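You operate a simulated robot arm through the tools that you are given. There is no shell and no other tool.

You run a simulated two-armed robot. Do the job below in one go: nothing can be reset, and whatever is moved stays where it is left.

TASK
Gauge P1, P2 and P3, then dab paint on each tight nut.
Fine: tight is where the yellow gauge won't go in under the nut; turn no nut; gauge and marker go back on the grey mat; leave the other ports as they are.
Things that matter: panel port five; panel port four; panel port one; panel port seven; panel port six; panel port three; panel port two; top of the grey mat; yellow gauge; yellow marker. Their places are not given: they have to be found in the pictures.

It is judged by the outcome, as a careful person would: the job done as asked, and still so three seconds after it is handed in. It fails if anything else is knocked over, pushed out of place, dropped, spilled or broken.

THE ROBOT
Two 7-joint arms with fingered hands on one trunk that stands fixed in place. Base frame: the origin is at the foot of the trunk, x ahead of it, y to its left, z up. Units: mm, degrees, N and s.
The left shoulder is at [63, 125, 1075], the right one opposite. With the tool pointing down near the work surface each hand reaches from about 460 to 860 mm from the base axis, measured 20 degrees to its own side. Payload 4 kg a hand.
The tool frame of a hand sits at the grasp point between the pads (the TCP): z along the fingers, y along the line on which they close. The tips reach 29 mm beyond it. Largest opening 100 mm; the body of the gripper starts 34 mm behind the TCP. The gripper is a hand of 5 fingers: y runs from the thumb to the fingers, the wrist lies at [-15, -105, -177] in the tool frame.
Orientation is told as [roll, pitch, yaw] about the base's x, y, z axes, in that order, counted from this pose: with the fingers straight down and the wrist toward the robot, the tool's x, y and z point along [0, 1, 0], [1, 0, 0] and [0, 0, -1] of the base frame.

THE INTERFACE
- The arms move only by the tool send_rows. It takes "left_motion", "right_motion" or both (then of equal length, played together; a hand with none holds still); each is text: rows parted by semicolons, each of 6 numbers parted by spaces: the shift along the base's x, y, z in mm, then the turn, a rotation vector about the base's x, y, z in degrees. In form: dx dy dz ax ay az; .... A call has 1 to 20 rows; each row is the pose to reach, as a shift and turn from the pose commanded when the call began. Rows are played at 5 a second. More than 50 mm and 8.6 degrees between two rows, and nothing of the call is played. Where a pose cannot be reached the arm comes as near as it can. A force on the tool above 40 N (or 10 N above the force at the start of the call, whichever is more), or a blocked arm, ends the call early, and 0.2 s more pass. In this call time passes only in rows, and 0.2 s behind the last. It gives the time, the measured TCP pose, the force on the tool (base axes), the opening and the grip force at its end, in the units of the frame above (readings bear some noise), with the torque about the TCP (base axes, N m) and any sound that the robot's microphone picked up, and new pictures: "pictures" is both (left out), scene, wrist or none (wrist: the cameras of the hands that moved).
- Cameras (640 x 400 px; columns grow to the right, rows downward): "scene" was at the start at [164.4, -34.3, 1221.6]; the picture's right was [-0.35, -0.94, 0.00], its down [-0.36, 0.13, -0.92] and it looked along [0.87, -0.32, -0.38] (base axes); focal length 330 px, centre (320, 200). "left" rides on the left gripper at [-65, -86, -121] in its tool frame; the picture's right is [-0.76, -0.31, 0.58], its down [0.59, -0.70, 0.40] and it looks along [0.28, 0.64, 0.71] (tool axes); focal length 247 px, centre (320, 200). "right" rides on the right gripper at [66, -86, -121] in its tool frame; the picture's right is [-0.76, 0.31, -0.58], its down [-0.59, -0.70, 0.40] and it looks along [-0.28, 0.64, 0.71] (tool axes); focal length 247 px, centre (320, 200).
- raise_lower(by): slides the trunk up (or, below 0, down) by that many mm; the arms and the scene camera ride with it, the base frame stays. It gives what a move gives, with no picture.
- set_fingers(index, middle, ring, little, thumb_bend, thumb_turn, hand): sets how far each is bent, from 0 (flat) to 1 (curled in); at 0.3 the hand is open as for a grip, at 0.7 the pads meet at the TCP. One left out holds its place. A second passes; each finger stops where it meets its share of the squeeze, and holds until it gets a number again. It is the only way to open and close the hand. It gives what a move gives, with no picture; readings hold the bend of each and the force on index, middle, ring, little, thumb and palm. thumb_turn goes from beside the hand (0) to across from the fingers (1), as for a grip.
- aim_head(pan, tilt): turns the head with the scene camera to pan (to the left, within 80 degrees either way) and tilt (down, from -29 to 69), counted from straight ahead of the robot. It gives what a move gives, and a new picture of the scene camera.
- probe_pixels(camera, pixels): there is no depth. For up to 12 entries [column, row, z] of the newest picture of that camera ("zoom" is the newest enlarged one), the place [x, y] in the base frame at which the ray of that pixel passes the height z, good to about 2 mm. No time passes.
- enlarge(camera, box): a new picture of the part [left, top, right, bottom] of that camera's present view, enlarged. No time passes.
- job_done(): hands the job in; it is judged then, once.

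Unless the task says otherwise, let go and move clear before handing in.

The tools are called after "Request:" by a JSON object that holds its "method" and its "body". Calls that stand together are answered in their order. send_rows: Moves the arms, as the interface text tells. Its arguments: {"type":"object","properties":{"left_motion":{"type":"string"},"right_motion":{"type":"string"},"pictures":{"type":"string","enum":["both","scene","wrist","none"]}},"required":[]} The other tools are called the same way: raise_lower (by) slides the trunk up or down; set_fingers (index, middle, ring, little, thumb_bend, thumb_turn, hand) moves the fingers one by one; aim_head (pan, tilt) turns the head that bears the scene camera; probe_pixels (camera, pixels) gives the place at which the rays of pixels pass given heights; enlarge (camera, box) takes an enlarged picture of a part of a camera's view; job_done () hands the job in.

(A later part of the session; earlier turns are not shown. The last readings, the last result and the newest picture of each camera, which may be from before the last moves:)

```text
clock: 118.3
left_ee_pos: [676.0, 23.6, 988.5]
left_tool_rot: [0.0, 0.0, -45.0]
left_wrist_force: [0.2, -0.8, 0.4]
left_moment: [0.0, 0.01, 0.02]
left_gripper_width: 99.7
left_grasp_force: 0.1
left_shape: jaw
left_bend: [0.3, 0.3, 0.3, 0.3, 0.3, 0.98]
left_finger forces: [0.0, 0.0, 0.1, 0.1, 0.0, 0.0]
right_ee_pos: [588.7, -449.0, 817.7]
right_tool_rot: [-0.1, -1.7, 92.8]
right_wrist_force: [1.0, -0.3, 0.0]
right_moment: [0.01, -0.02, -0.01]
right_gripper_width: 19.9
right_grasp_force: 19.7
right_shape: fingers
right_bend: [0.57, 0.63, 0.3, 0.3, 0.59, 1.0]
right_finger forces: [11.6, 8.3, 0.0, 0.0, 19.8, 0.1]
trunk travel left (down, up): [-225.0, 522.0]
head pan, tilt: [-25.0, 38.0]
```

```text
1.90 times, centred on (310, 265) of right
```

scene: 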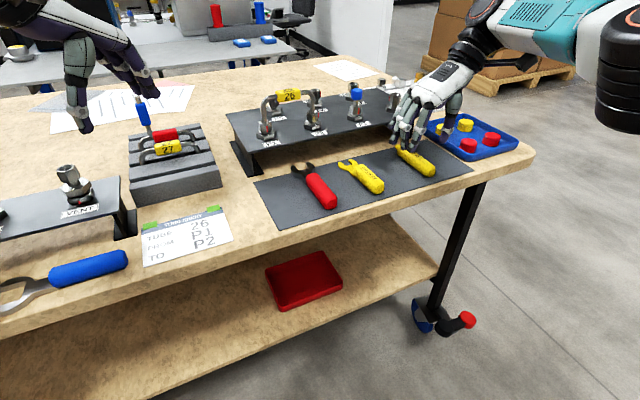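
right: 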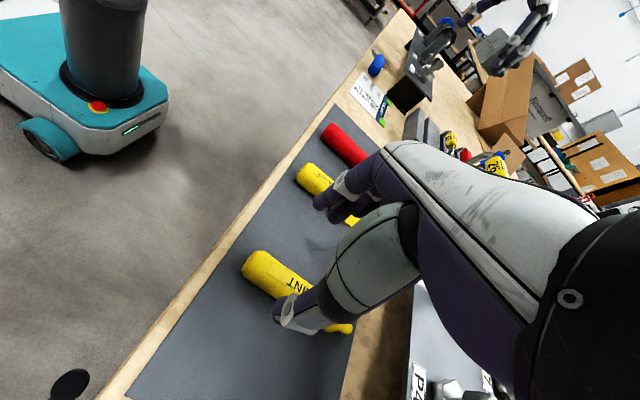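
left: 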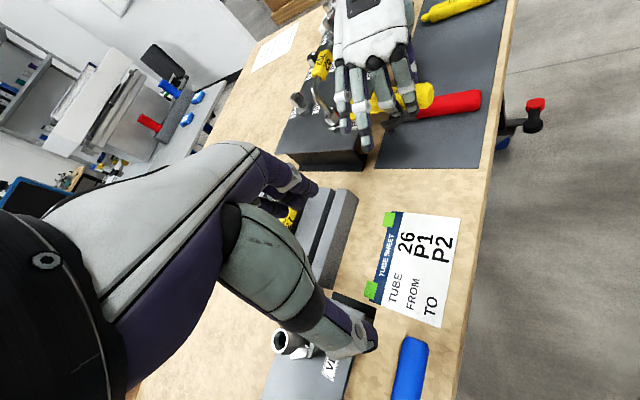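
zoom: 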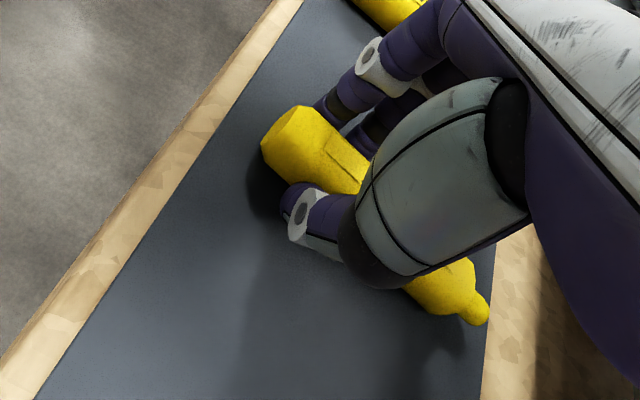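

The marker is gripped at ~20 N. I'll lift it clear, flatten ring and little, and bring it in front of P3 at a safe distance.

Request:
{"method": "send_rows", "body": {"right_motion": "0 0 8 0 0 0; 0 0 35 0 0 0; 0 0 75 0 0 0; 0 0 100 0 0 0; 0 0 100 0 0 0", "pictures": "none"}}

Request:
{"method": "set_fingers", "body": {"hand": "right", "ring": 0.05, "little": 0.0}}

Request:
{"method": "send_rows", "body": {"left_motion": "0 -15 0 0 0 0; -5 -35 0 0 0 0; -10 -55 0 0 0 0; -20 -80 0 0 0 0; -30 -110 0 0 0 0; -35 -135 0 0 0 0; -35 -150 0 0 0 0; -35 -150 0 0 0 0", "right_motion": "0 15 0 0 0 0; 0 30 0 0 0 0; 0 50 0 0 0 0; 0 65 0 0 0 0; 10 65 0 0 0 0; 20 65 0 0 0 0; 20 65 0 0 0 0; 20 65 0 0 0 0"}}

Request:
{"method": "enlarge", "body": {"camera": "right", "box": [300, 250, 440, 370]}}

Request:
{"method": "enlarge", "body": {"camera": "left", "box": [310, 40, 450, 150]}}

```text
clock: 119.5
left_ee_pos: [674.6, 24.5, 988.3]
left_tool_rot: [0.1, 0.1, -45.0]
left_wrist_force: [-0.4, -1.1, -0.8]
left_moment: [0.02, -0.01, -0.01]
left_gripper_width: 99.7
left_grasp_force: 0.1
left_shape: jaw
left_bend: [0.3, 0.3, 0.3, 0.3, 0.3, 0.98]
left_finger forces: [0.0, 0.0, 0.0, 0.1, 0.0, 0.0]
right_ee_pos: [590.3, -449.9, 916.5]
right_tool_rot: [0.0, -1.9, 92.8]
right_wrist_force: [-0.1, -0.5, 0.0]
right_moment: [0.01, 0.01, 0.01]
right_gripper_width: 19.9
right_grasp_force: 19.7
right_shape: fingers
right_bend: [0.57, 0.63, 0.3, 0.3, 0.59, 1.0]
right_finger forces: [11.8, 8.0, 0.1, 0.0, 19.7, 0.0]
trunk travel left (down, up): [-225.0, 522.0]
head pan, tilt: [-25.0, 38.0]
```

```text
clock: 120.5
left_ee_pos: [674.6, 24.5, 988.3]
left_tool_rot: [0.0, -0.1, -45.0]
left_wrist_force: [0.1, 1.0, 0.2]
left_moment: [0.03, 0.02, 0.0]
left_gripper_width: 99.5
left_grasp_force: 0.0
left_shape: jaw
left_bend: [0.3, 0.3, 0.3, 0.3, 0.3, 0.98]
left_finger forces: [0.0, 0.0, 0.1, 0.1, 0.0, 0.1]
right_ee_pos: [589.7, -450.6, 915.4]
right_tool_rot: [-0.1, -1.9, 92.7]
right_wrist_force: [0.4, 0.0, -1.1]
right_moment: [0.0, 0.01, 0.02]
right_gripper_width: 20.0
right_grasp_force: 19.5
right_shape: fingers
right_bend: [0.57, 0.63, 0.05, 0.0, 0.59, 1.0]
right_finger forces: [11.7, 7.9, 0.0, 0.1, 19.7, 0.1]
trunk travel left (down, up): [-225.0, 522.0]
head pan, tilt: [-25.0, 38.0]
```

```text
clock: 122.3
left_ee_pos: [641.0, -124.2, 986.0]
left_tool_rot: [0.0, 0.1, -44.9]
left_wrist_force: [0.0, -0.2, 0.0]
left_moment: [0.01, -0.01, -0.01]
left_gripper_width: 99.6
left_grasp_force: 0.1
left_shape: jaw
left_bend: [0.3, 0.3, 0.3, 0.3, 0.3, 0.98]
left_finger forces: [0.1, 0.1, 0.1, 0.0, 0.1, 0.0]
right_ee_pos: [611.2, -384.2, 916.7]
right_tool_rot: [-0.1, -1.9, 92.9]
right_wrist_force: [-0.1, -0.9, -0.3]
right_moment: [0.01, 0.01, 0.02]
right_gripper_width: 19.8
right_grasp_force: 20.3
right_shape: fingers
right_bend: [0.57, 0.63, 0.05, 0.0, 0.59, 1.0]
right_finger forces: [11.8, 7.9, 0.1, 0.0, 19.8, 0.0]
trunk travel left (down, up): [-225.0, 522.0]
head pan, tilt: [-25.0, 38.0]
```

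scene: 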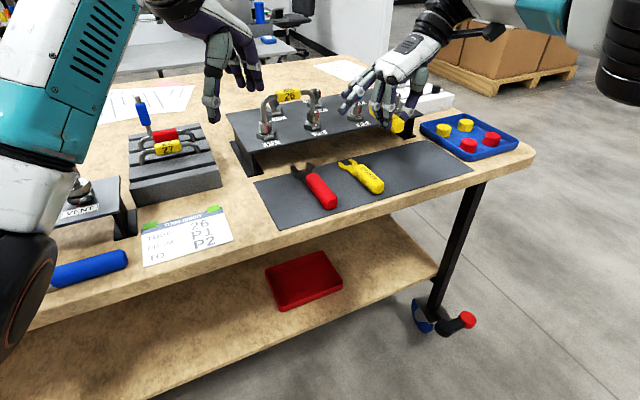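
right: 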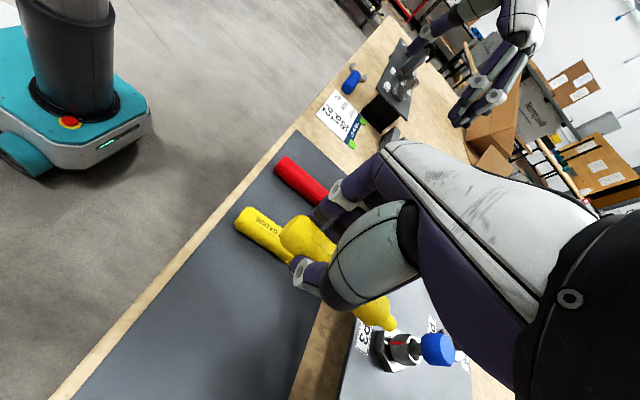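
left: 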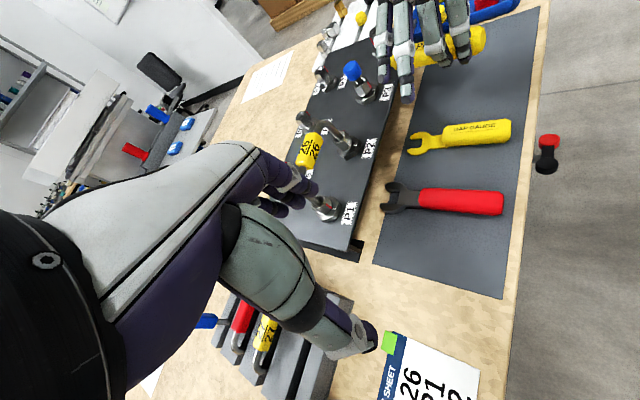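

```text
3.33 times, centred on (370, 310) of right
```

zoom: 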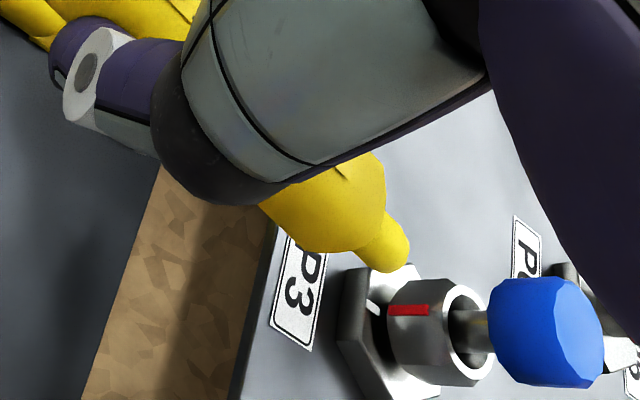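

```text
3.64 times, centred on (380, 95) of left
```

zoom: 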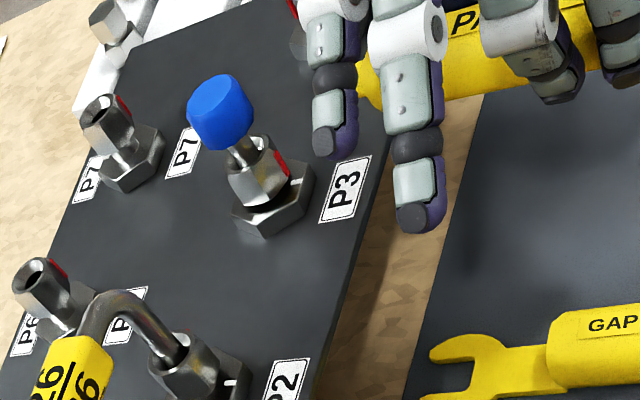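

The marker tip shows at (405,255) in the right zoom. I'll find it in the left view.

Request:
{"method": "enlarge", "body": {"camera": "left", "box": [355, 45, 415, 90]}}

Request:
{"method": "probe_pixels", "body": {"camera": "right", "pixels": [[395.5, 325.5, 870], [395.5, 325.5, 890], [395.5, 325.5, 910], [385, 318, 890]]}}

```text
8.89 times, centred on (385, 68) of left
```

zoom: 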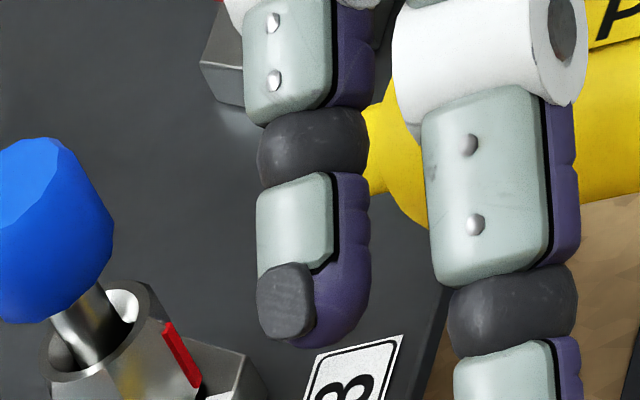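

```text
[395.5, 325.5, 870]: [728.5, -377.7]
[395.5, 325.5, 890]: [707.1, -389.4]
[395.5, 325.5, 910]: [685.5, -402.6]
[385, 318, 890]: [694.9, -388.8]
```

Request:
{"method": "send_rows", "body": {"left_motion": "20 0 0 0 0 0; 45 0 0 0 0 0; 45 0 0 0 0 0", "pictures": "none"}}

Request:
{"method": "enlarge", "body": {"camera": "left", "box": [335, 50, 415, 110]}}

```text
clock: 123.1
left_ee_pos: [685.9, -125.2, 988.0]
left_tool_rot: [0.0, 0.0, -44.9]
left_wrist_force: [-0.5, -0.2, 0.3]
left_moment: [-0.01, 0.01, -0.01]
left_gripper_width: 99.8
left_grasp_force: 0.1
left_shape: jaw
left_bend: [0.3, 0.3, 0.3, 0.3, 0.3, 0.98]
left_finger forces: [0.1, 0.0, 0.0, 0.0, 0.0, 0.0]
right_ee_pos: [610.9, -385.5, 916.9]
right_tool_rot: [-0.1, -1.9, 92.8]
right_wrist_force: [-0.6, -0.4, -0.4]
right_moment: [0.02, 0.01, -0.02]
right_gripper_width: 20.1
right_grasp_force: 19.4
right_shape: fingers
right_bend: [0.57, 0.63, 0.05, 0.0, 0.59, 1.0]
right_finger forces: [11.7, 8.0, 0.0, 0.0, 19.7, 0.1]
trunk travel left (down, up): [-225.0, 522.0]
head pan, tilt: [-25.0, 38.0]
```

```text
6.67 times, centred on (375, 80) of left
```

zoom: 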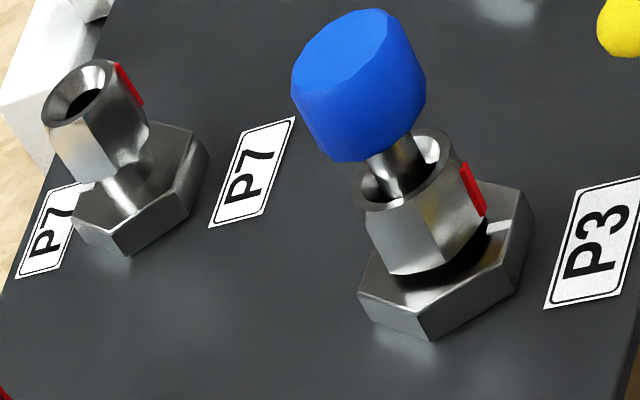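

Request:
{"method": "enlarge", "body": {"camera": "left", "box": [380, 30, 460, 90]}}

```text
6.67 times, centred on (420, 60) of left
```

zoom: 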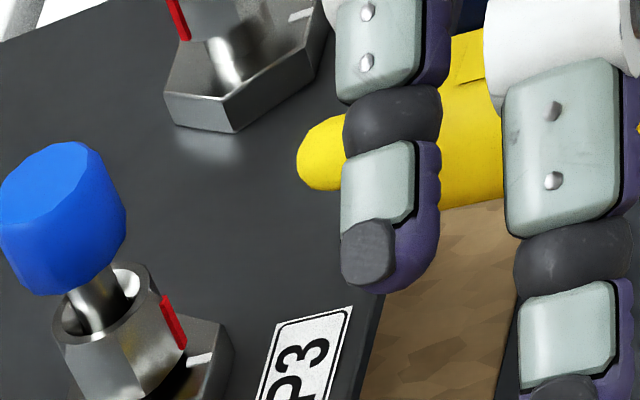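

Request:
{"method": "probe_pixels", "body": {"camera": "zoom", "pixels": [[300, 155, 870], [300, 155, 890], [300, 155, 910], [320, 115, 890], [320, 190, 890]]}}

Request:
{"method": "enlarge", "body": {"camera": "right", "box": [360, 295, 420, 345]}}

```text
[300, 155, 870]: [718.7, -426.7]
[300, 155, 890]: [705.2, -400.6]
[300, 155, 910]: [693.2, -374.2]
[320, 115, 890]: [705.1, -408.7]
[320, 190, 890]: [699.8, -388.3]
```

```text
8.00 times, centred on (390, 320) of right
```

zoom: 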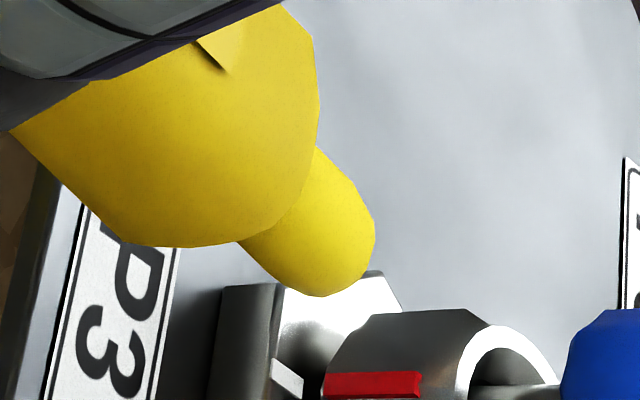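

The marker tip is at about (702,-394,895), nearly level. I'll drop it to nut mid-height (z≈868), centre on P3 and approach, stopping short first.

Request:
{"method": "send_rows", "body": {"right_motion": "0 4.5 -10 0 0 0; 4 4.5 -20 0 0 0; 10 4.5 -27 0 0 0; 16 4.5 -27 0 0 0; 16 4.5 -27 0 0 0"}}

Request:
{"method": "enlarge", "body": {"camera": "right", "box": [350, 280, 430, 350]}}

Request:
{"method": "enlarge", "body": {"camera": "left", "box": [360, 40, 440, 100]}}

```text
clock: 124.3
left_ee_pos: [685.1, -125.2, 987.3]
left_tool_rot: [0.0, 0.0, -44.9]
left_wrist_force: [-0.3, 0.3, 0.5]
left_moment: [0.01, 0.01, 0.0]
left_gripper_width: 99.9
left_grasp_force: 0.1
left_shape: jaw
left_bend: [0.3, 0.3, 0.3, 0.3, 0.3, 0.98]
left_finger forces: [0.0, 0.0, 0.0, 0.0, 0.1, 0.1]
right_ee_pos: [626.2, -381.3, 890.0]
right_tool_rot: [-0.2, -2.0, 92.7]
right_wrist_force: [-0.4, 0.2, -0.3]
right_moment: [0.01, 0.01, 0.0]
right_gripper_width: 19.8
right_grasp_force: 20.1
right_shape: fingers
right_bend: [0.57, 0.63, 0.05, 0.0, 0.59, 1.0]
right_finger forces: [11.7, 8.1, 0.1, 0.0, 19.7, 0.1]
trunk travel left (down, up): [-225.0, 522.0]
head pan, tilt: [-25.0, 38.0]
```

scene: 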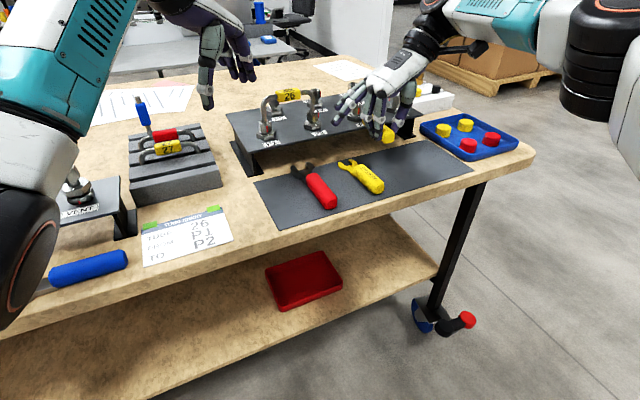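
right: 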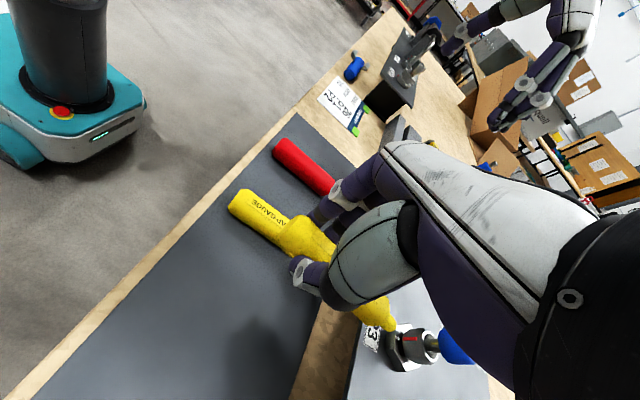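

```text
5.71 times, centred on (390, 315) of right
```

zoom: 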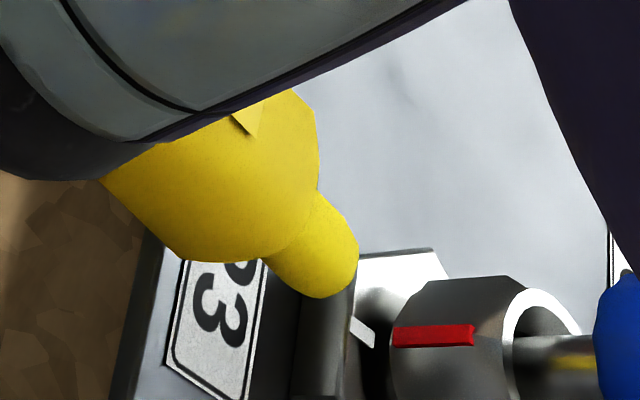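

```text
6.67 times, centred on (400, 70) of left
```

zoom: 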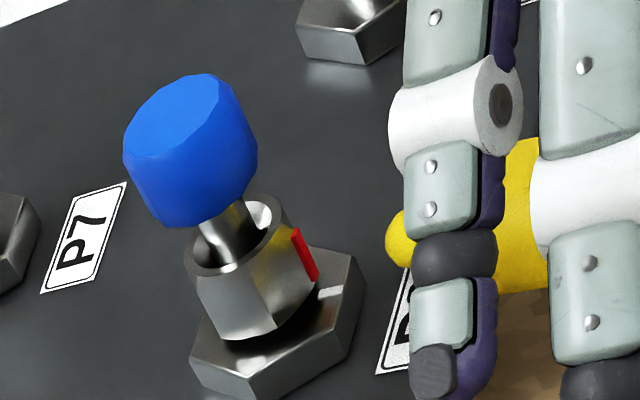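

Request:
{"method": "probe_pixels", "body": {"camera": "zoom", "pixels": [[387, 238, 860], [387, 238, 875], [305, 255, 860], [305, 255, 875]]}}

Request:
{"method": "probe_pixels", "body": {"camera": "right", "pixels": [[394.9, 328.7, 860], [394.9, 328.7, 875], [409.6, 338.6, 860], [409.6, 338.6, 875], [404, 342, 868]]}}

```text
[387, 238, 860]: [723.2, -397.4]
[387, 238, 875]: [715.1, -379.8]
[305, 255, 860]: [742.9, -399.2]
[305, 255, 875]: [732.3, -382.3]
```

```text
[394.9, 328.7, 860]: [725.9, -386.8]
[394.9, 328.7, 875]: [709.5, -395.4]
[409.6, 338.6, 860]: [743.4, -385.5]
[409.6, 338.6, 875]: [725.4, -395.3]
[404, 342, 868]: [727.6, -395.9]
```

The tip is at (719.6,-390.3,866) and P3's nut face at x≈735, so it's lined up. I'll advance to contact gently.

Request:
{"method": "send_rows", "body": {"right_motion": "4 0 0 0 0 0; 8 0 0 0 0 0; 11 0 0 0 0 0; 13 0 0 0 0 0; 14.5 0 0 0 0 0; 16 0 0 0 0 0; 16 0 0 0 0 0", "pictures": "none"}}

Request:
{"method": "enlarge", "body": {"camera": "right", "box": [350, 280, 430, 350]}}

Request:
{"method": "enlarge", "body": {"camera": "left", "box": [360, 40, 440, 100]}}

```text
clock: 125.9
left_ee_pos: [685.7, -125.8, 987.9]
left_tool_rot: [0.1, 0.0, -45.0]
left_wrist_force: [0.0, 0.8, 0.4]
left_moment: [0.04, -0.02, 0.04]
left_gripper_width: 99.4
left_grasp_force: 0.0
left_shape: jaw
left_bend: [0.3, 0.3, 0.3, 0.3, 0.3, 0.98]
left_finger forces: [0.0, 0.1, 0.0, 0.1, 0.0, 0.0]
right_ee_pos: [642.3, -381.6, 888.3]
right_tool_rot: [-0.1, -1.9, 92.7]
right_wrist_force: [0.1, -0.1, -0.4]
right_moment: [-0.02, 0.0, -0.01]
right_gripper_width: 19.7
right_grasp_force: 20.2
right_shape: fingers
right_bend: [0.57, 0.63, 0.05, 0.0, 0.59, 1.0]
right_finger forces: [11.8, 8.0, 0.0, 0.1, 19.8, 0.0]
trunk travel left (down, up): [-225.0, 522.0]
head pan, tilt: [-25.0, 38.0]
```

```text
5.71 times, centred on (390, 315) of right
```

zoom: 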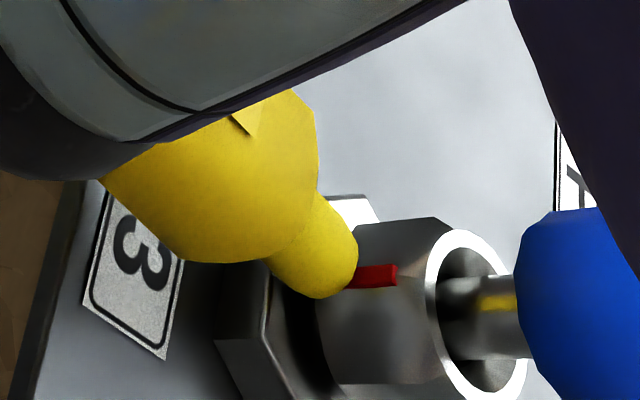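

```text
6.67 times, centred on (400, 70) of left
```

zoom: 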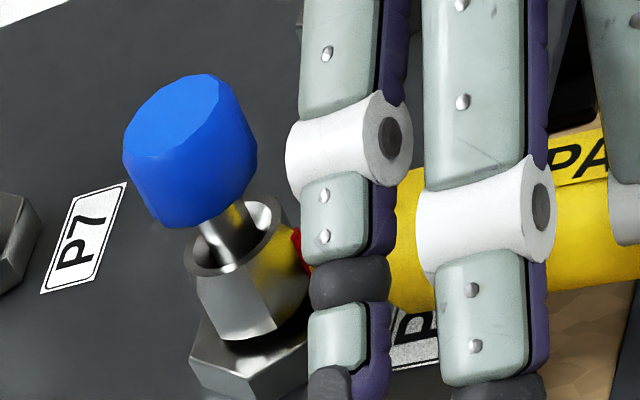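

The tip is practically at the nut's red mark with no force yet. I'll continue in 1 mm steps.

Request:
{"method": "send_rows", "body": {"right_motion": "1 0 0 0 0 0; 2 0 0 0 0 0; 2.5 0 0 0 0 0; 2.5 0 0 0 0 0", "pictures": "none"}}

Request:
{"method": "enlarge", "body": {"camera": "right", "box": [350, 280, 430, 350]}}

```text
clock: 126.9
left_ee_pos: [685.9, -125.0, 988.1]
left_tool_rot: [0.0, 0.0, -45.0]
left_wrist_force: [-0.5, -0.7, -0.3]
left_moment: [0.0, -0.01, 0.0]
left_gripper_width: 100.0
left_grasp_force: 0.1
left_shape: jaw
left_bend: [0.3, 0.3, 0.3, 0.3, 0.3, 0.98]
left_finger forces: [0.1, 0.1, 0.1, 0.0, 0.1, 0.0]
right_ee_pos: [644.3, -381.0, 889.3]
right_tool_rot: [-0.3, -1.8, 92.8]
right_wrist_force: [-2.4, 0.6, -0.5]
right_moment: [0.02, 0.04, 0.02]
right_gripper_width: 19.7
right_grasp_force: 19.3
right_shape: fingers
right_bend: [0.57, 0.63, 0.05, 0.0, 0.59, 1.0]
right_finger forces: [11.8, 8.1, 0.0, 0.0, 19.4, 0.1]
trunk travel left (down, up): [-225.0, 522.0]
head pan, tilt: [-25.0, 38.0]
```

```text
5.71 times, centred on (390, 315) of right
```

zoom: 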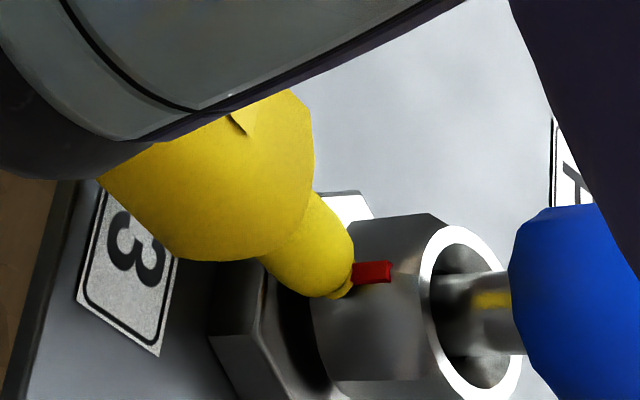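

Contact at -2.4 N, and a yellow spot seems to be at (347,292). I'll back off and look for the paint.

Request:
{"method": "send_rows", "body": {"right_motion": "-3 0 0 0 0 0; -10 0 0 0 0 0; -22 0 0 0 0 0; -30 0 5 0 0 0; -30 0 5 0 0 0", "pictures": "none"}}

Request:
{"method": "enlarge", "body": {"camera": "right", "box": [350, 280, 450, 370]}}

Request:
{"method": "enlarge", "body": {"camera": "left", "box": [370, 60, 420, 100]}}

```text
clock: 128.1
left_ee_pos: [685.6, -125.3, 988.4]
left_tool_rot: [0.0, 0.0, -45.0]
left_wrist_force: [-0.7, 0.6, 0.1]
left_moment: [-0.03, -0.04, 0.0]
left_gripper_width: 99.7
left_grasp_force: 0.1
left_shape: jaw
left_bend: [0.3, 0.3, 0.3, 0.3, 0.3, 0.98]
left_finger forces: [0.0, 0.1, 0.1, 0.0, 0.0, 0.1]
right_ee_pos: [615.4, -381.4, 892.9]
right_tool_rot: [-0.1, -2.0, 92.7]
right_wrist_force: [-0.2, 0.3, -0.9]
right_moment: [-0.01, 0.0, -0.01]
right_gripper_width: 19.9
right_grasp_force: 19.5
right_shape: fingers
right_bend: [0.57, 0.63, 0.05, 0.0, 0.59, 1.0]
right_finger forces: [11.9, 7.7, 0.0, 0.0, 19.6, 0.0]
trunk travel left (down, up): [-225.0, 522.0]
head pan, tilt: [-25.0, 38.0]
```

```text
4.44 times, centred on (400, 325) of right
```

zoom: 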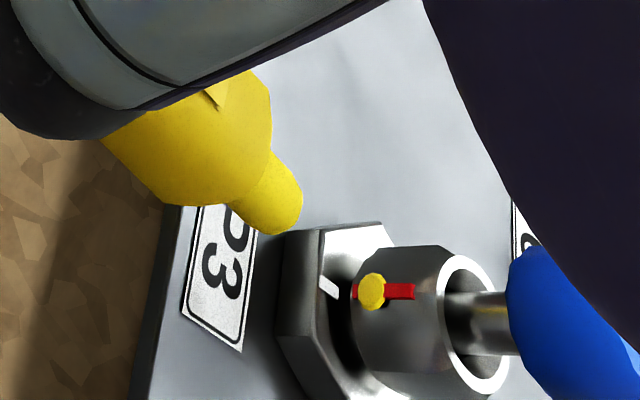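

```text
10.00 times, centred on (395, 80) of left
```

zoom: 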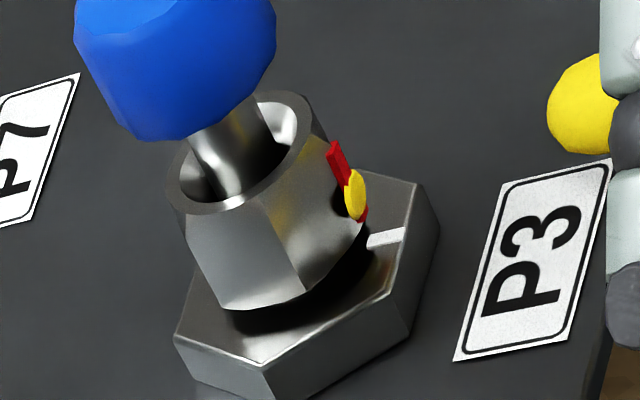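

P3's nut now has a clear yellow dab. I'll move the left hand away and carry the marker across to P1.

Request:
{"method": "send_rows", "body": {"left_motion": "-5 20 0 0 0 0; -10 45 0 0 0 0; -10 75 0 0 0 0; -10 105 0 0 0 0; -10 135 0 0 0 0; -10 150 0 0 0 0; -10 150 0 0 0 0; -10 150 0 0 0 0; -10 150 0 0 0 0", "right_motion": "-5 0 10 0 0 0; -5 0 12 0 0 0; -5 30 12 0 0 0; -5 70 12 0 0 0; -5 110 12 0 0 0; -5 150 12 0 0 0; -3 185 12 0 0 0; 0 199 6 0 0 0; 0 199 6 0 0 0"}}

Request:
{"method": "enlarge", "body": {"camera": "right", "box": [350, 280, 450, 370]}}

Request:
{"method": "enlarge", "body": {"camera": "left", "box": [340, 80, 440, 155]}}

```text
clock: 130.1
left_ee_pos: [673.7, 25.7, 987.2]
left_tool_rot: [0.0, -0.1, -44.9]
left_wrist_force: [-0.2, 0.3, -0.7]
left_moment: [0.01, 0.06, 0.0]
left_gripper_width: 99.9
left_grasp_force: 0.0
left_shape: jaw
left_bend: [0.3, 0.3, 0.3, 0.3, 0.3, 0.98]
left_finger forces: [0.0, 0.1, 0.0, 0.1, 0.0, 0.1]
right_ee_pos: [614.8, -182.7, 899.5]
right_tool_rot: [-0.1, -1.9, 92.8]
right_wrist_force: [-0.6, 0.3, -0.6]
right_moment: [0.03, -0.05, 0.0]
right_gripper_width: 19.5
right_grasp_force: 19.7
right_shape: fingers
right_bend: [0.57, 0.63, 0.05, 0.0, 0.59, 1.0]
right_finger forces: [12.0, 7.9, 0.0, 0.0, 19.7, 0.0]
trunk travel left (down, up): [-225.0, 522.0]
head pan, tilt: [-25.0, 38.0]
```

scene: 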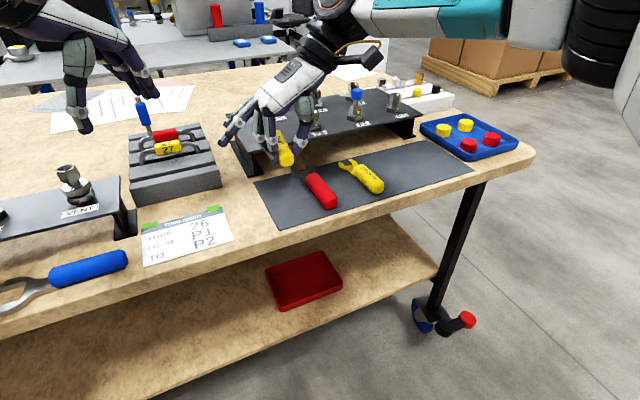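
right: 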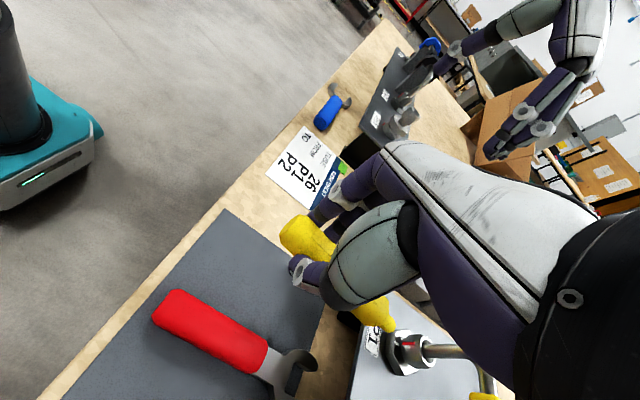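
left: 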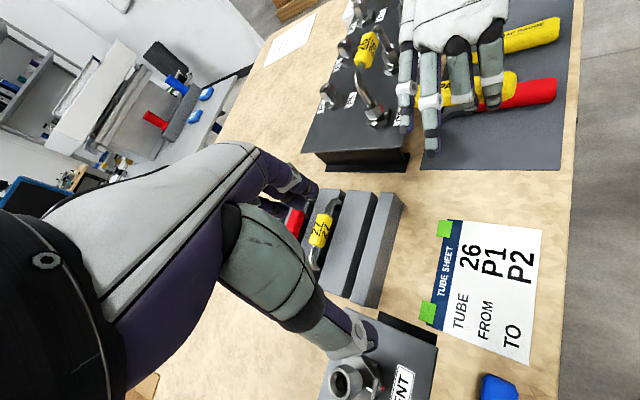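

```text
4.44 times, centred on (400, 325) of right
```

zoom: 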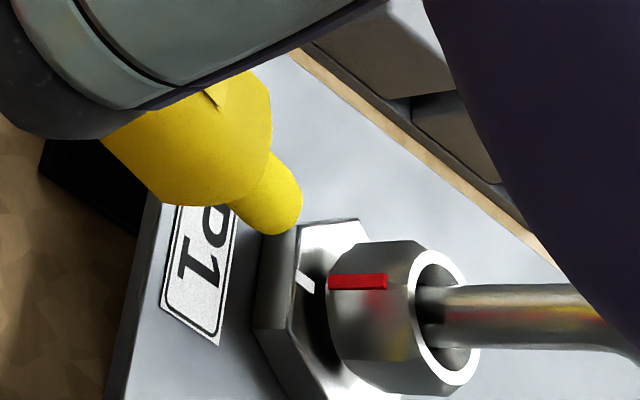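

```text
5.33 times, centred on (390, 118) of left
```

zoom: 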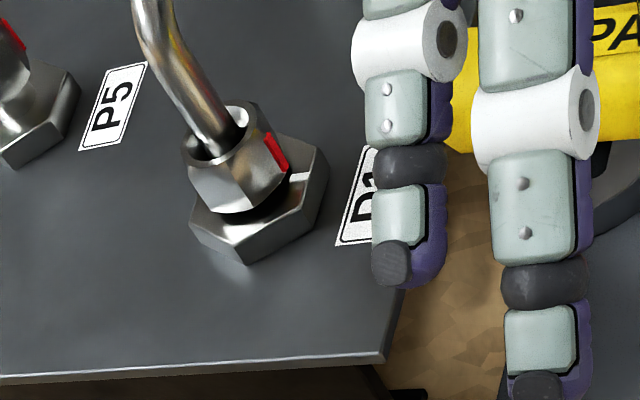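

The tip is by dead reckoning at about (708,-192,875), lined up with P1's red mark. I'll lower to z≈867 and advance, checking before contact.

Request:
{"method": "send_rows", "body": {"right_motion": "4 0.5 -8 0 0 0; 9 0.5 -8 0 0 0; 14 0.5 -8 0 0 0; 19 0.5 -8 0 0 0; 22 0.5 -8 0 0 0; 22 0.5 -8 0 0 0", "pictures": "none"}}

Request:
{"method": "enlarge", "body": {"camera": "right", "box": [350, 280, 450, 370]}}

Request:
{"method": "enlarge", "body": {"camera": "left", "box": [340, 80, 440, 155]}}

```text
clock: 131.5
left_ee_pos: [674.9, 25.1, 986.9]
left_tool_rot: [0.0, 0.0, -45.0]
left_wrist_force: [-0.4, 0.2, -0.3]
left_moment: [-0.02, 0.01, 0.0]
left_gripper_width: 99.9
left_grasp_force: 0.1
left_shape: jaw
left_bend: [0.3, 0.3, 0.3, 0.3, 0.3, 0.98]
left_finger forces: [0.0, 0.0, 0.0, 0.0, 0.1, 0.1]
right_ee_pos: [636.6, -181.5, 891.4]
right_tool_rot: [-0.1, -1.9, 92.7]
right_wrist_force: [-0.2, -0.2, -0.5]
right_moment: [0.01, 0.03, 0.0]
right_gripper_width: 20.0
right_grasp_force: 20.0
right_shape: fingers
right_bend: [0.57, 0.63, 0.05, 0.0, 0.59, 1.0]
right_finger forces: [11.8, 7.9, 0.0, 0.0, 19.6, 0.1]
trunk travel left (down, up): [-225.0, 522.0]
head pan, tilt: [-25.0, 38.0]
```

```text
4.44 times, centred on (400, 325) of right
```

zoom: 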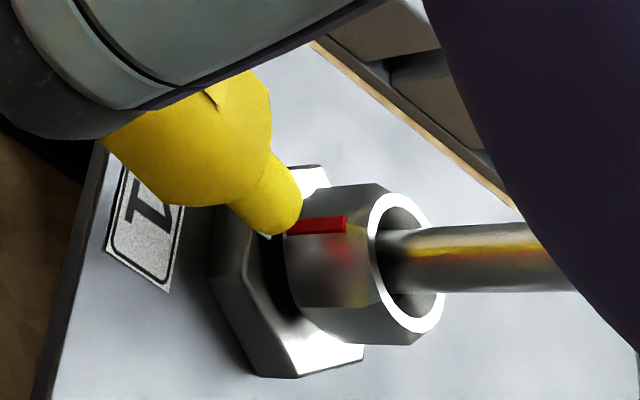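

```text
5.33 times, centred on (390, 118) of left
```

zoom: 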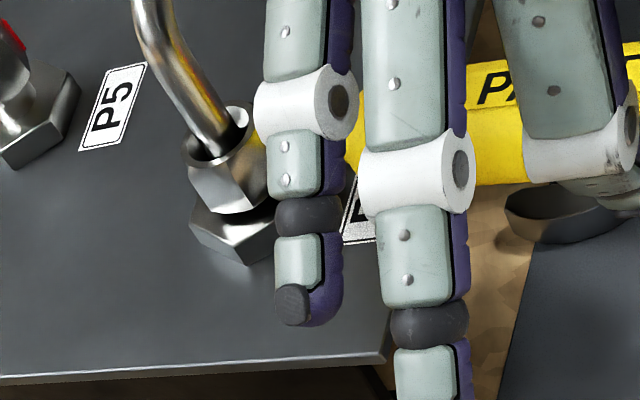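

The geometry matches P3's approach. I'll continue to contact in small steps.

Request:
{"method": "send_rows", "body": {"right_motion": "3 0 0 0 0 0; 5 0 0 0 0 0; 6.5 0 0 0 0 0; 7.5 0 0 0 0 0; 7.5 0 0 0 0 0", "pictures": "none"}}

Request:
{"method": "enlarge", "body": {"camera": "right", "box": [350, 280, 430, 350]}}

```text
clock: 132.7
left_ee_pos: [675.5, 25.1, 987.4]
left_tool_rot: [0.0, 0.0, -45.0]
left_wrist_force: [-0.8, -0.6, 0.0]
left_moment: [0.03, -0.01, -0.01]
left_gripper_width: 99.9
left_grasp_force: 0.0
left_shape: jaw
left_bend: [0.3, 0.3, 0.3, 0.3, 0.3, 0.98]
left_finger forces: [0.1, 0.1, 0.0, 0.0, 0.0, 0.0]
right_ee_pos: [644.5, -182.1, 891.7]
right_tool_rot: [-0.2, -1.9, 92.8]
right_wrist_force: [-0.9, 0.3, 0.0]
right_moment: [0.0, 0.02, 0.02]
right_gripper_width: 19.8
right_grasp_force: 19.4
right_shape: fingers
right_bend: [0.57, 0.63, 0.05, 0.0, 0.59, 1.0]
right_finger forces: [12.2, 7.3, 0.1, 0.0, 19.6, 0.0]
trunk travel left (down, up): [-225.0, 522.0]
head pan, tilt: [-25.0, 38.0]
```

```text
5.71 times, centred on (390, 315) of right
```

zoom: 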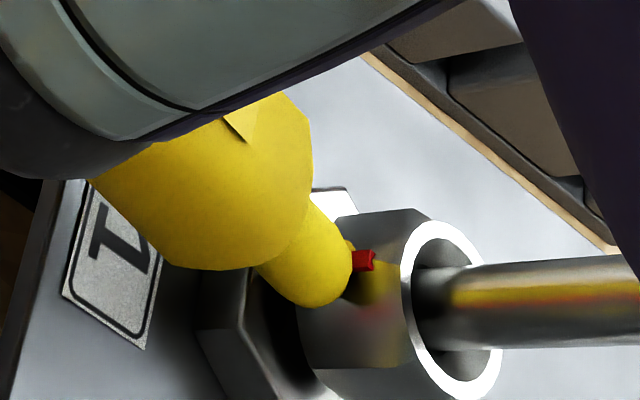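

There's light contact, and a yellow spot may be at (350,245). I'll press 1 mm more, then back off and look.

Request:
{"method": "send_rows", "body": {"right_motion": "1 0 0 0 0 0; 1 0 0 0 0 0; -4 0 0 0 0 0; -12 0 0 0 0 0; -24 0 2 0 0 0; -34 0 8 0 0 0; -34 0 8 0 0 0", "pictures": "none"}}

Request:
{"method": "enlarge", "body": {"camera": "right", "box": [350, 280, 450, 370]}}

Request:
{"method": "enlarge", "body": {"camera": "left", "box": [365, 90, 415, 130]}}

```text
clock: 134.3
left_ee_pos: [676.4, 24.9, 987.7]
left_tool_rot: [0.0, 0.0, -45.0]
left_wrist_force: [-0.7, 0.4, 1.1]
left_moment: [-0.02, 0.01, -0.02]
left_gripper_width: 99.7
left_grasp_force: 0.0
left_shape: jaw
left_bend: [0.3, 0.3, 0.3, 0.3, 0.3, 0.98]
left_finger forces: [0.0, 0.0, 0.0, 0.0, 0.0, 0.0]
right_ee_pos: [611.3, -180.8, 900.0]
right_tool_rot: [0.0, -1.9, 92.8]
right_wrist_force: [-0.2, 0.3, 0.3]
right_moment: [0.0, 0.02, 0.02]
right_gripper_width: 19.8
right_grasp_force: 19.2
right_shape: fingers
right_bend: [0.57, 0.63, 0.05, 0.0, 0.59, 1.0]
right_finger forces: [11.8, 7.4, 0.0, 0.0, 19.4, 0.1]
trunk travel left (down, up): [-225.0, 522.0]
head pan, tilt: [-25.0, 38.0]
```

```text
4.44 times, centred on (400, 325) of right
```

zoom: 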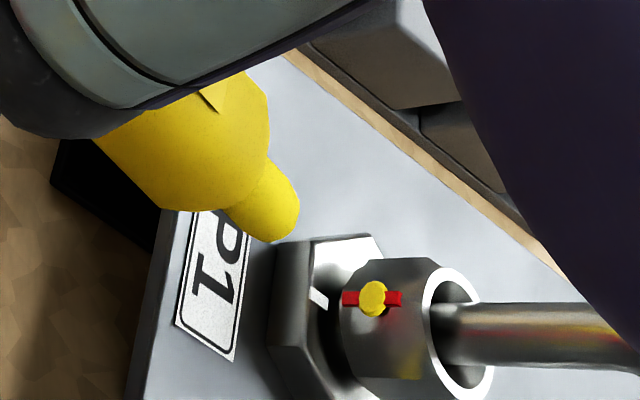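

```text
10.00 times, centred on (390, 110) of left
```

zoom: 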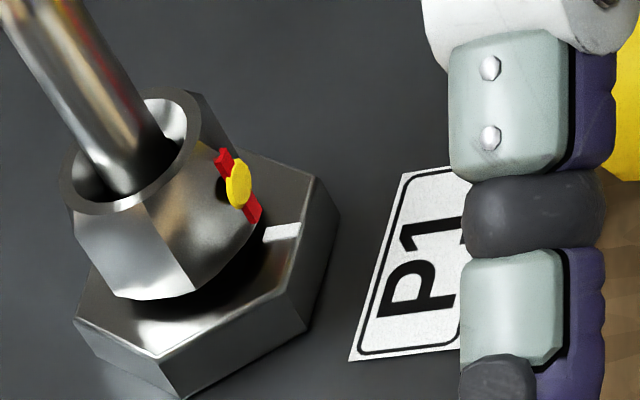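

P1's nut now has its dab too. I'll return the marker over its place on the mat and set ring and little back as they were at pickup.

Request:
{"method": "send_rows", "body": {"right_motion": "-8 0 10 0 0 0; -16 -20 15 0 0 0; -21 -60 15 0 0 0; -21 -105 15 0 0 0; -21 -150 15 0 0 0; -21 -195 15 0 0 0; -21 -240 15 0 0 0; -21 -269 15 0 0 0; -21 -269 -10 0 0 0; -21 -269 -35 0 0 0; -21 -269 -35 0 0 0", "pictures": "none"}}

Request:
{"method": "set_fingers", "body": {"hand": "right", "ring": 0.3, "little": 0.3}}

Request:
{"method": "enlarge", "body": {"camera": "scene", "box": [350, 110, 470, 200]}}

Request:
{"method": "enlarge", "body": {"camera": "right", "box": [200, 180, 420, 390]}}

```text
clock: 136.7
left_ee_pos: [675.2, 24.9, 987.2]
left_tool_rot: [0.0, 0.0, -45.1]
left_wrist_force: [0.4, -0.1, 0.1]
left_moment: [0.03, 0.02, -0.06]
left_gripper_width: 99.8
left_grasp_force: 0.1
left_shape: jaw
left_bend: [0.3, 0.3, 0.3, 0.3, 0.3, 0.98]
left_finger forces: [0.0, 0.1, 0.1, 0.0, 0.0, 0.0]
right_ee_pos: [590.3, -450.3, 865.8]
right_tool_rot: [0.0, -2.0, 92.8]
right_wrist_force: [0.0, -0.4, 0.0]
right_moment: [0.03, 0.0, -0.02]
right_gripper_width: 19.7
right_grasp_force: 19.4
right_shape: fingers
right_bend: [0.56, 0.63, 0.05, 0.0, 0.59, 1.0]
right_finger forces: [12.0, 7.5, 0.1, 0.0, 19.5, 0.0]
trunk travel left (down, up): [-225.0, 522.0]
head pan, tilt: [-25.0, 38.0]
```

```text
clock: 137.7
left_ee_pos: [674.4, 25.2, 987.9]
left_tool_rot: [0.0, 0.0, -45.0]
left_wrist_force: [-0.4, 0.2, 0.2]
left_moment: [-0.01, -0.02, 0.01]
left_gripper_width: 99.7
left_grasp_force: 0.1
left_shape: jaw
left_bend: [0.3, 0.3, 0.3, 0.3, 0.3, 0.98]
left_finger forces: [0.1, 0.1, 0.0, 0.0, 0.1, 0.0]
right_ee_pos: [590.6, -450.9, 866.1]
right_tool_rot: [-0.1, -1.9, 92.8]
right_wrist_force: [-0.5, -0.1, -0.9]
right_moment: [-0.02, -0.02, -0.03]
right_gripper_width: 19.8
right_grasp_force: 19.6
right_shape: fingers
right_bend: [0.56, 0.63, 0.3, 0.3, 0.59, 1.0]
right_finger forces: [12.0, 7.5, 0.0, 0.0, 19.5, 0.1]
trunk travel left (down, up): [-225.0, 522.0]
head pan, tilt: [-25.0, 38.0]
```

```text
4.44 times, centred on (410, 155) of scene
```

zoom: 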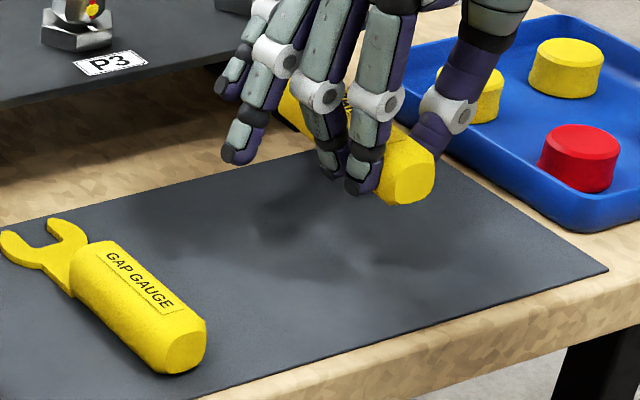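

```text
1.90 times, centred on (310, 285) of right
```

zoom: 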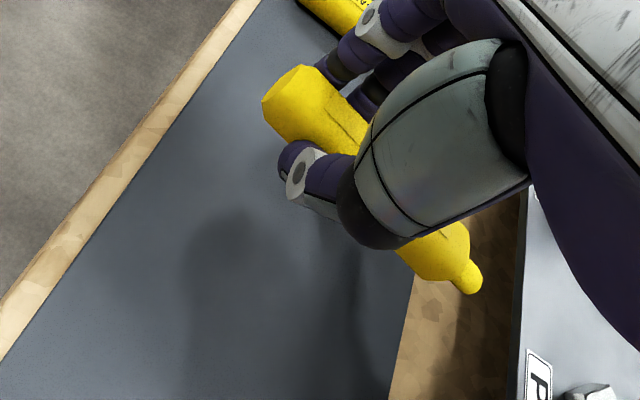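

I'm over the original spot. I'll lower to the mat in controlled steps.

Request:
{"method": "send_rows", "body": {"right_motion": "0 0 -20 0 0 0; 0 0 -38 0 0 0; 0 0 -44 0 0 0; 0 0 -46 0 0 0; 0 0 -48 0 0 0; 0 0 -48 0 0 0", "pictures": "none"}}

Request:
{"method": "enlarge", "body": {"camera": "right", "box": [200, 160, 420, 370]}}

```text
clock: 139.1
left_ee_pos: [673.9, 26.3, 987.3]
left_tool_rot: [-0.1, 0.0, -44.8]
left_wrist_force: [0.7, 0.3, 0.1]
left_moment: [0.0, 0.02, 0.01]
left_gripper_width: 99.7
left_grasp_force: 0.0
left_shape: jaw
left_bend: [0.3, 0.3, 0.3, 0.3, 0.3, 0.98]
left_finger forces: [0.0, 0.0, 0.0, 0.1, 0.0, 0.0]
right_ee_pos: [590.0, -450.3, 816.3]
right_tool_rot: [-0.3, -1.8, 92.8]
right_wrist_force: [0.3, -0.8, 1.1]
right_moment: [0.05, -0.08, 0.02]
right_gripper_width: 19.7
right_grasp_force: 19.4
right_shape: fingers
right_bend: [0.56, 0.63, 0.3, 0.3, 0.59, 1.0]
right_finger forces: [12.0, 7.6, 0.1, 0.1, 19.7, 0.1]
trunk travel left (down, up): [-225.0, 522.0]
head pan, tilt: [-25.0, 38.0]
```

```text
1.90 times, centred on (310, 265) of right
```

zoom: 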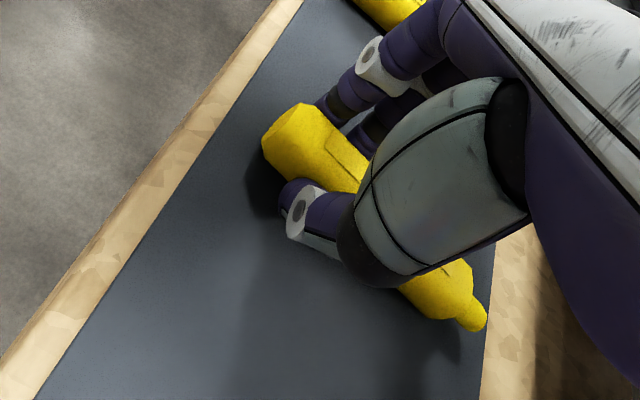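

Contact is just beginning. I'll lower 1 mm more, then open and lift.

Request:
{"method": "send_rows", "body": {"right_motion": "0 0 -0.5 0 0 0; 0 0 -1 0 0 0; 0 0 -1 0 0 0", "pictures": "none"}}

Request:
{"method": "set_fingers", "body": {"hand": "right", "index": 0.52, "middle": 0.53, "thumb_bend": 0.52}}

Request:
{"method": "send_rows", "body": {"right_motion": "0 0 5 0 0 0; 0 0 12 0 0 0; 0 0 12 0 0 0", "pictures": "none"}}

Request:
{"method": "set_fingers", "body": {"hand": "right", "index": 0.42, "middle": 0.42, "thumb_bend": 0.42}}

Request:
{"method": "send_rows", "body": {"right_motion": "0 0 30 0 0 0; 0 0 70 0 0 0; -10 0 115 0 0 0; -30 -10 160 0 0 0; -50 -20 190 0 0 0; -50 -20 190 0 0 0"}}

Request:
{"method": "enlarge", "body": {"camera": "scene", "box": [270, 100, 470, 225]}}

```text
clock: 139.9
left_ee_pos: [675.5, 25.3, 987.6]
left_tool_rot: [0.0, -0.1, -45.1]
left_wrist_force: [-0.6, 0.7, 0.4]
left_moment: [0.01, 0.02, -0.05]
left_gripper_width: 99.9
left_grasp_force: 0.0
left_shape: jaw
left_bend: [0.3, 0.3, 0.3, 0.3, 0.3, 0.98]
left_finger forces: [0.1, 0.0, 0.1, 0.0, 0.0, 0.0]
right_ee_pos: [588.6, -451.6, 815.1]
right_tool_rot: [-0.2, -1.8, 92.8]
right_wrist_force: [0.3, -0.6, 0.7]
right_moment: [0.0, -0.06, 0.02]
right_gripper_width: 19.7
right_grasp_force: 19.5
right_shape: fingers
right_bend: [0.56, 0.63, 0.3, 0.3, 0.59, 1.0]
right_finger forces: [12.1, 7.6, 0.1, 0.0, 19.7, 0.0]
trunk travel left (down, up): [-225.0, 522.0]
head pan, tilt: [-25.0, 38.0]
```

```text
clock: 140.9
left_ee_pos: [675.8, 26.2, 987.6]
left_tool_rot: [-0.1, 0.1, -45.0]
left_wrist_force: [0.8, 0.2, 1.7]
left_moment: [0.01, 0.01, 0.02]
left_gripper_width: 99.9
left_grasp_force: 0.0
left_shape: jaw
left_bend: [0.3, 0.3, 0.3, 0.3, 0.3, 0.98]
left_finger forces: [0.0, 0.0, 0.0, 0.0, 0.0, 0.0]
right_ee_pos: [588.0, -449.7, 816.6]
right_tool_rot: [-0.2, -1.7, 92.8]
right_wrist_force: [0.3, 0.4, 2.7]
right_moment: [-0.06, 0.01, -0.01]
right_gripper_width: 43.5
right_grasp_force: 1.5
right_shape: fingers
right_bend: [0.52, 0.53, 0.3, 0.3, 0.53, 1.0]
right_finger forces: [0.0, 0.1, 0.1, 0.0, 2.6, 0.0]
trunk travel left (down, up): [-225.0, 522.0]
head pan, tilt: [-25.0, 38.0]
```

```text
clock: 141.7
left_ee_pos: [674.8, 24.4, 988.1]
left_tool_rot: [-0.1, 0.0, -44.9]
left_wrist_force: [-0.6, -0.8, 0.2]
left_moment: [0.0, -0.01, 0.0]
left_gripper_width: 100.1
left_grasp_force: 0.0
left_shape: jaw
left_bend: [0.3, 0.3, 0.3, 0.3, 0.3, 0.98]
left_finger forces: [0.1, 0.1, 0.1, 0.1, 0.0, 0.0]
right_ee_pos: [589.2, -450.0, 828.6]
right_tool_rot: [-0.1, -1.9, 92.8]
right_wrist_force: [-0.5, 0.2, 0.4]
right_moment: [0.0, -0.02, 0.02]
right_gripper_width: 44.7
right_grasp_force: 0.0
right_shape: fingers
right_bend: [0.52, 0.53, 0.3, 0.3, 0.52, 1.0]
right_finger forces: [0.1, 0.0, 0.0, 0.0, 0.1, 0.0]
trunk travel left (down, up): [-225.0, 522.0]
head pan, tilt: [-25.0, 38.0]
```

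```text
clock: 142.7
left_ee_pos: [674.6, 24.7, 986.8]
left_tool_rot: [0.0, -0.1, -45.0]
left_wrist_force: [0.9, -0.7, -0.4]
left_moment: [-0.01, 0.02, 0.05]
left_gripper_width: 99.9
left_grasp_force: 0.0
left_shape: jaw
left_bend: [0.3, 0.3, 0.3, 0.3, 0.3, 0.98]
left_finger forces: [0.0, 0.0, 0.0, 0.1, 0.0, 0.0]
right_ee_pos: [588.9, -451.1, 829.6]
right_tool_rot: [-0.1, -1.8, 92.8]
right_wrist_force: [-0.3, 0.0, -0.6]
right_moment: [0.01, -0.02, 0.0]
right_gripper_width: 69.4
right_grasp_force: 0.1
right_shape: fingers
right_bend: [0.42, 0.42, 0.3, 0.3, 0.42, 0.99]
right_finger forces: [0.1, 0.0, 0.0, 0.0, 0.0, 0.1]
trunk travel left (down, up): [-225.0, 522.0]
head pan, tilt: [-25.0, 38.0]
```

```text
refused: row 4 steps farther than a row can; nothing moved
```

```text
3.20 times, centred on (370, 162) of scene
```

zoom: 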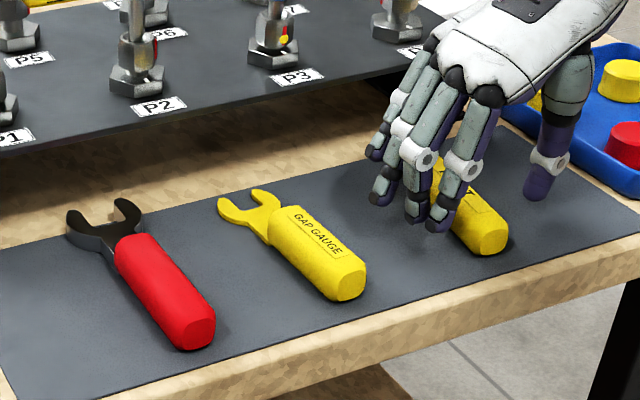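

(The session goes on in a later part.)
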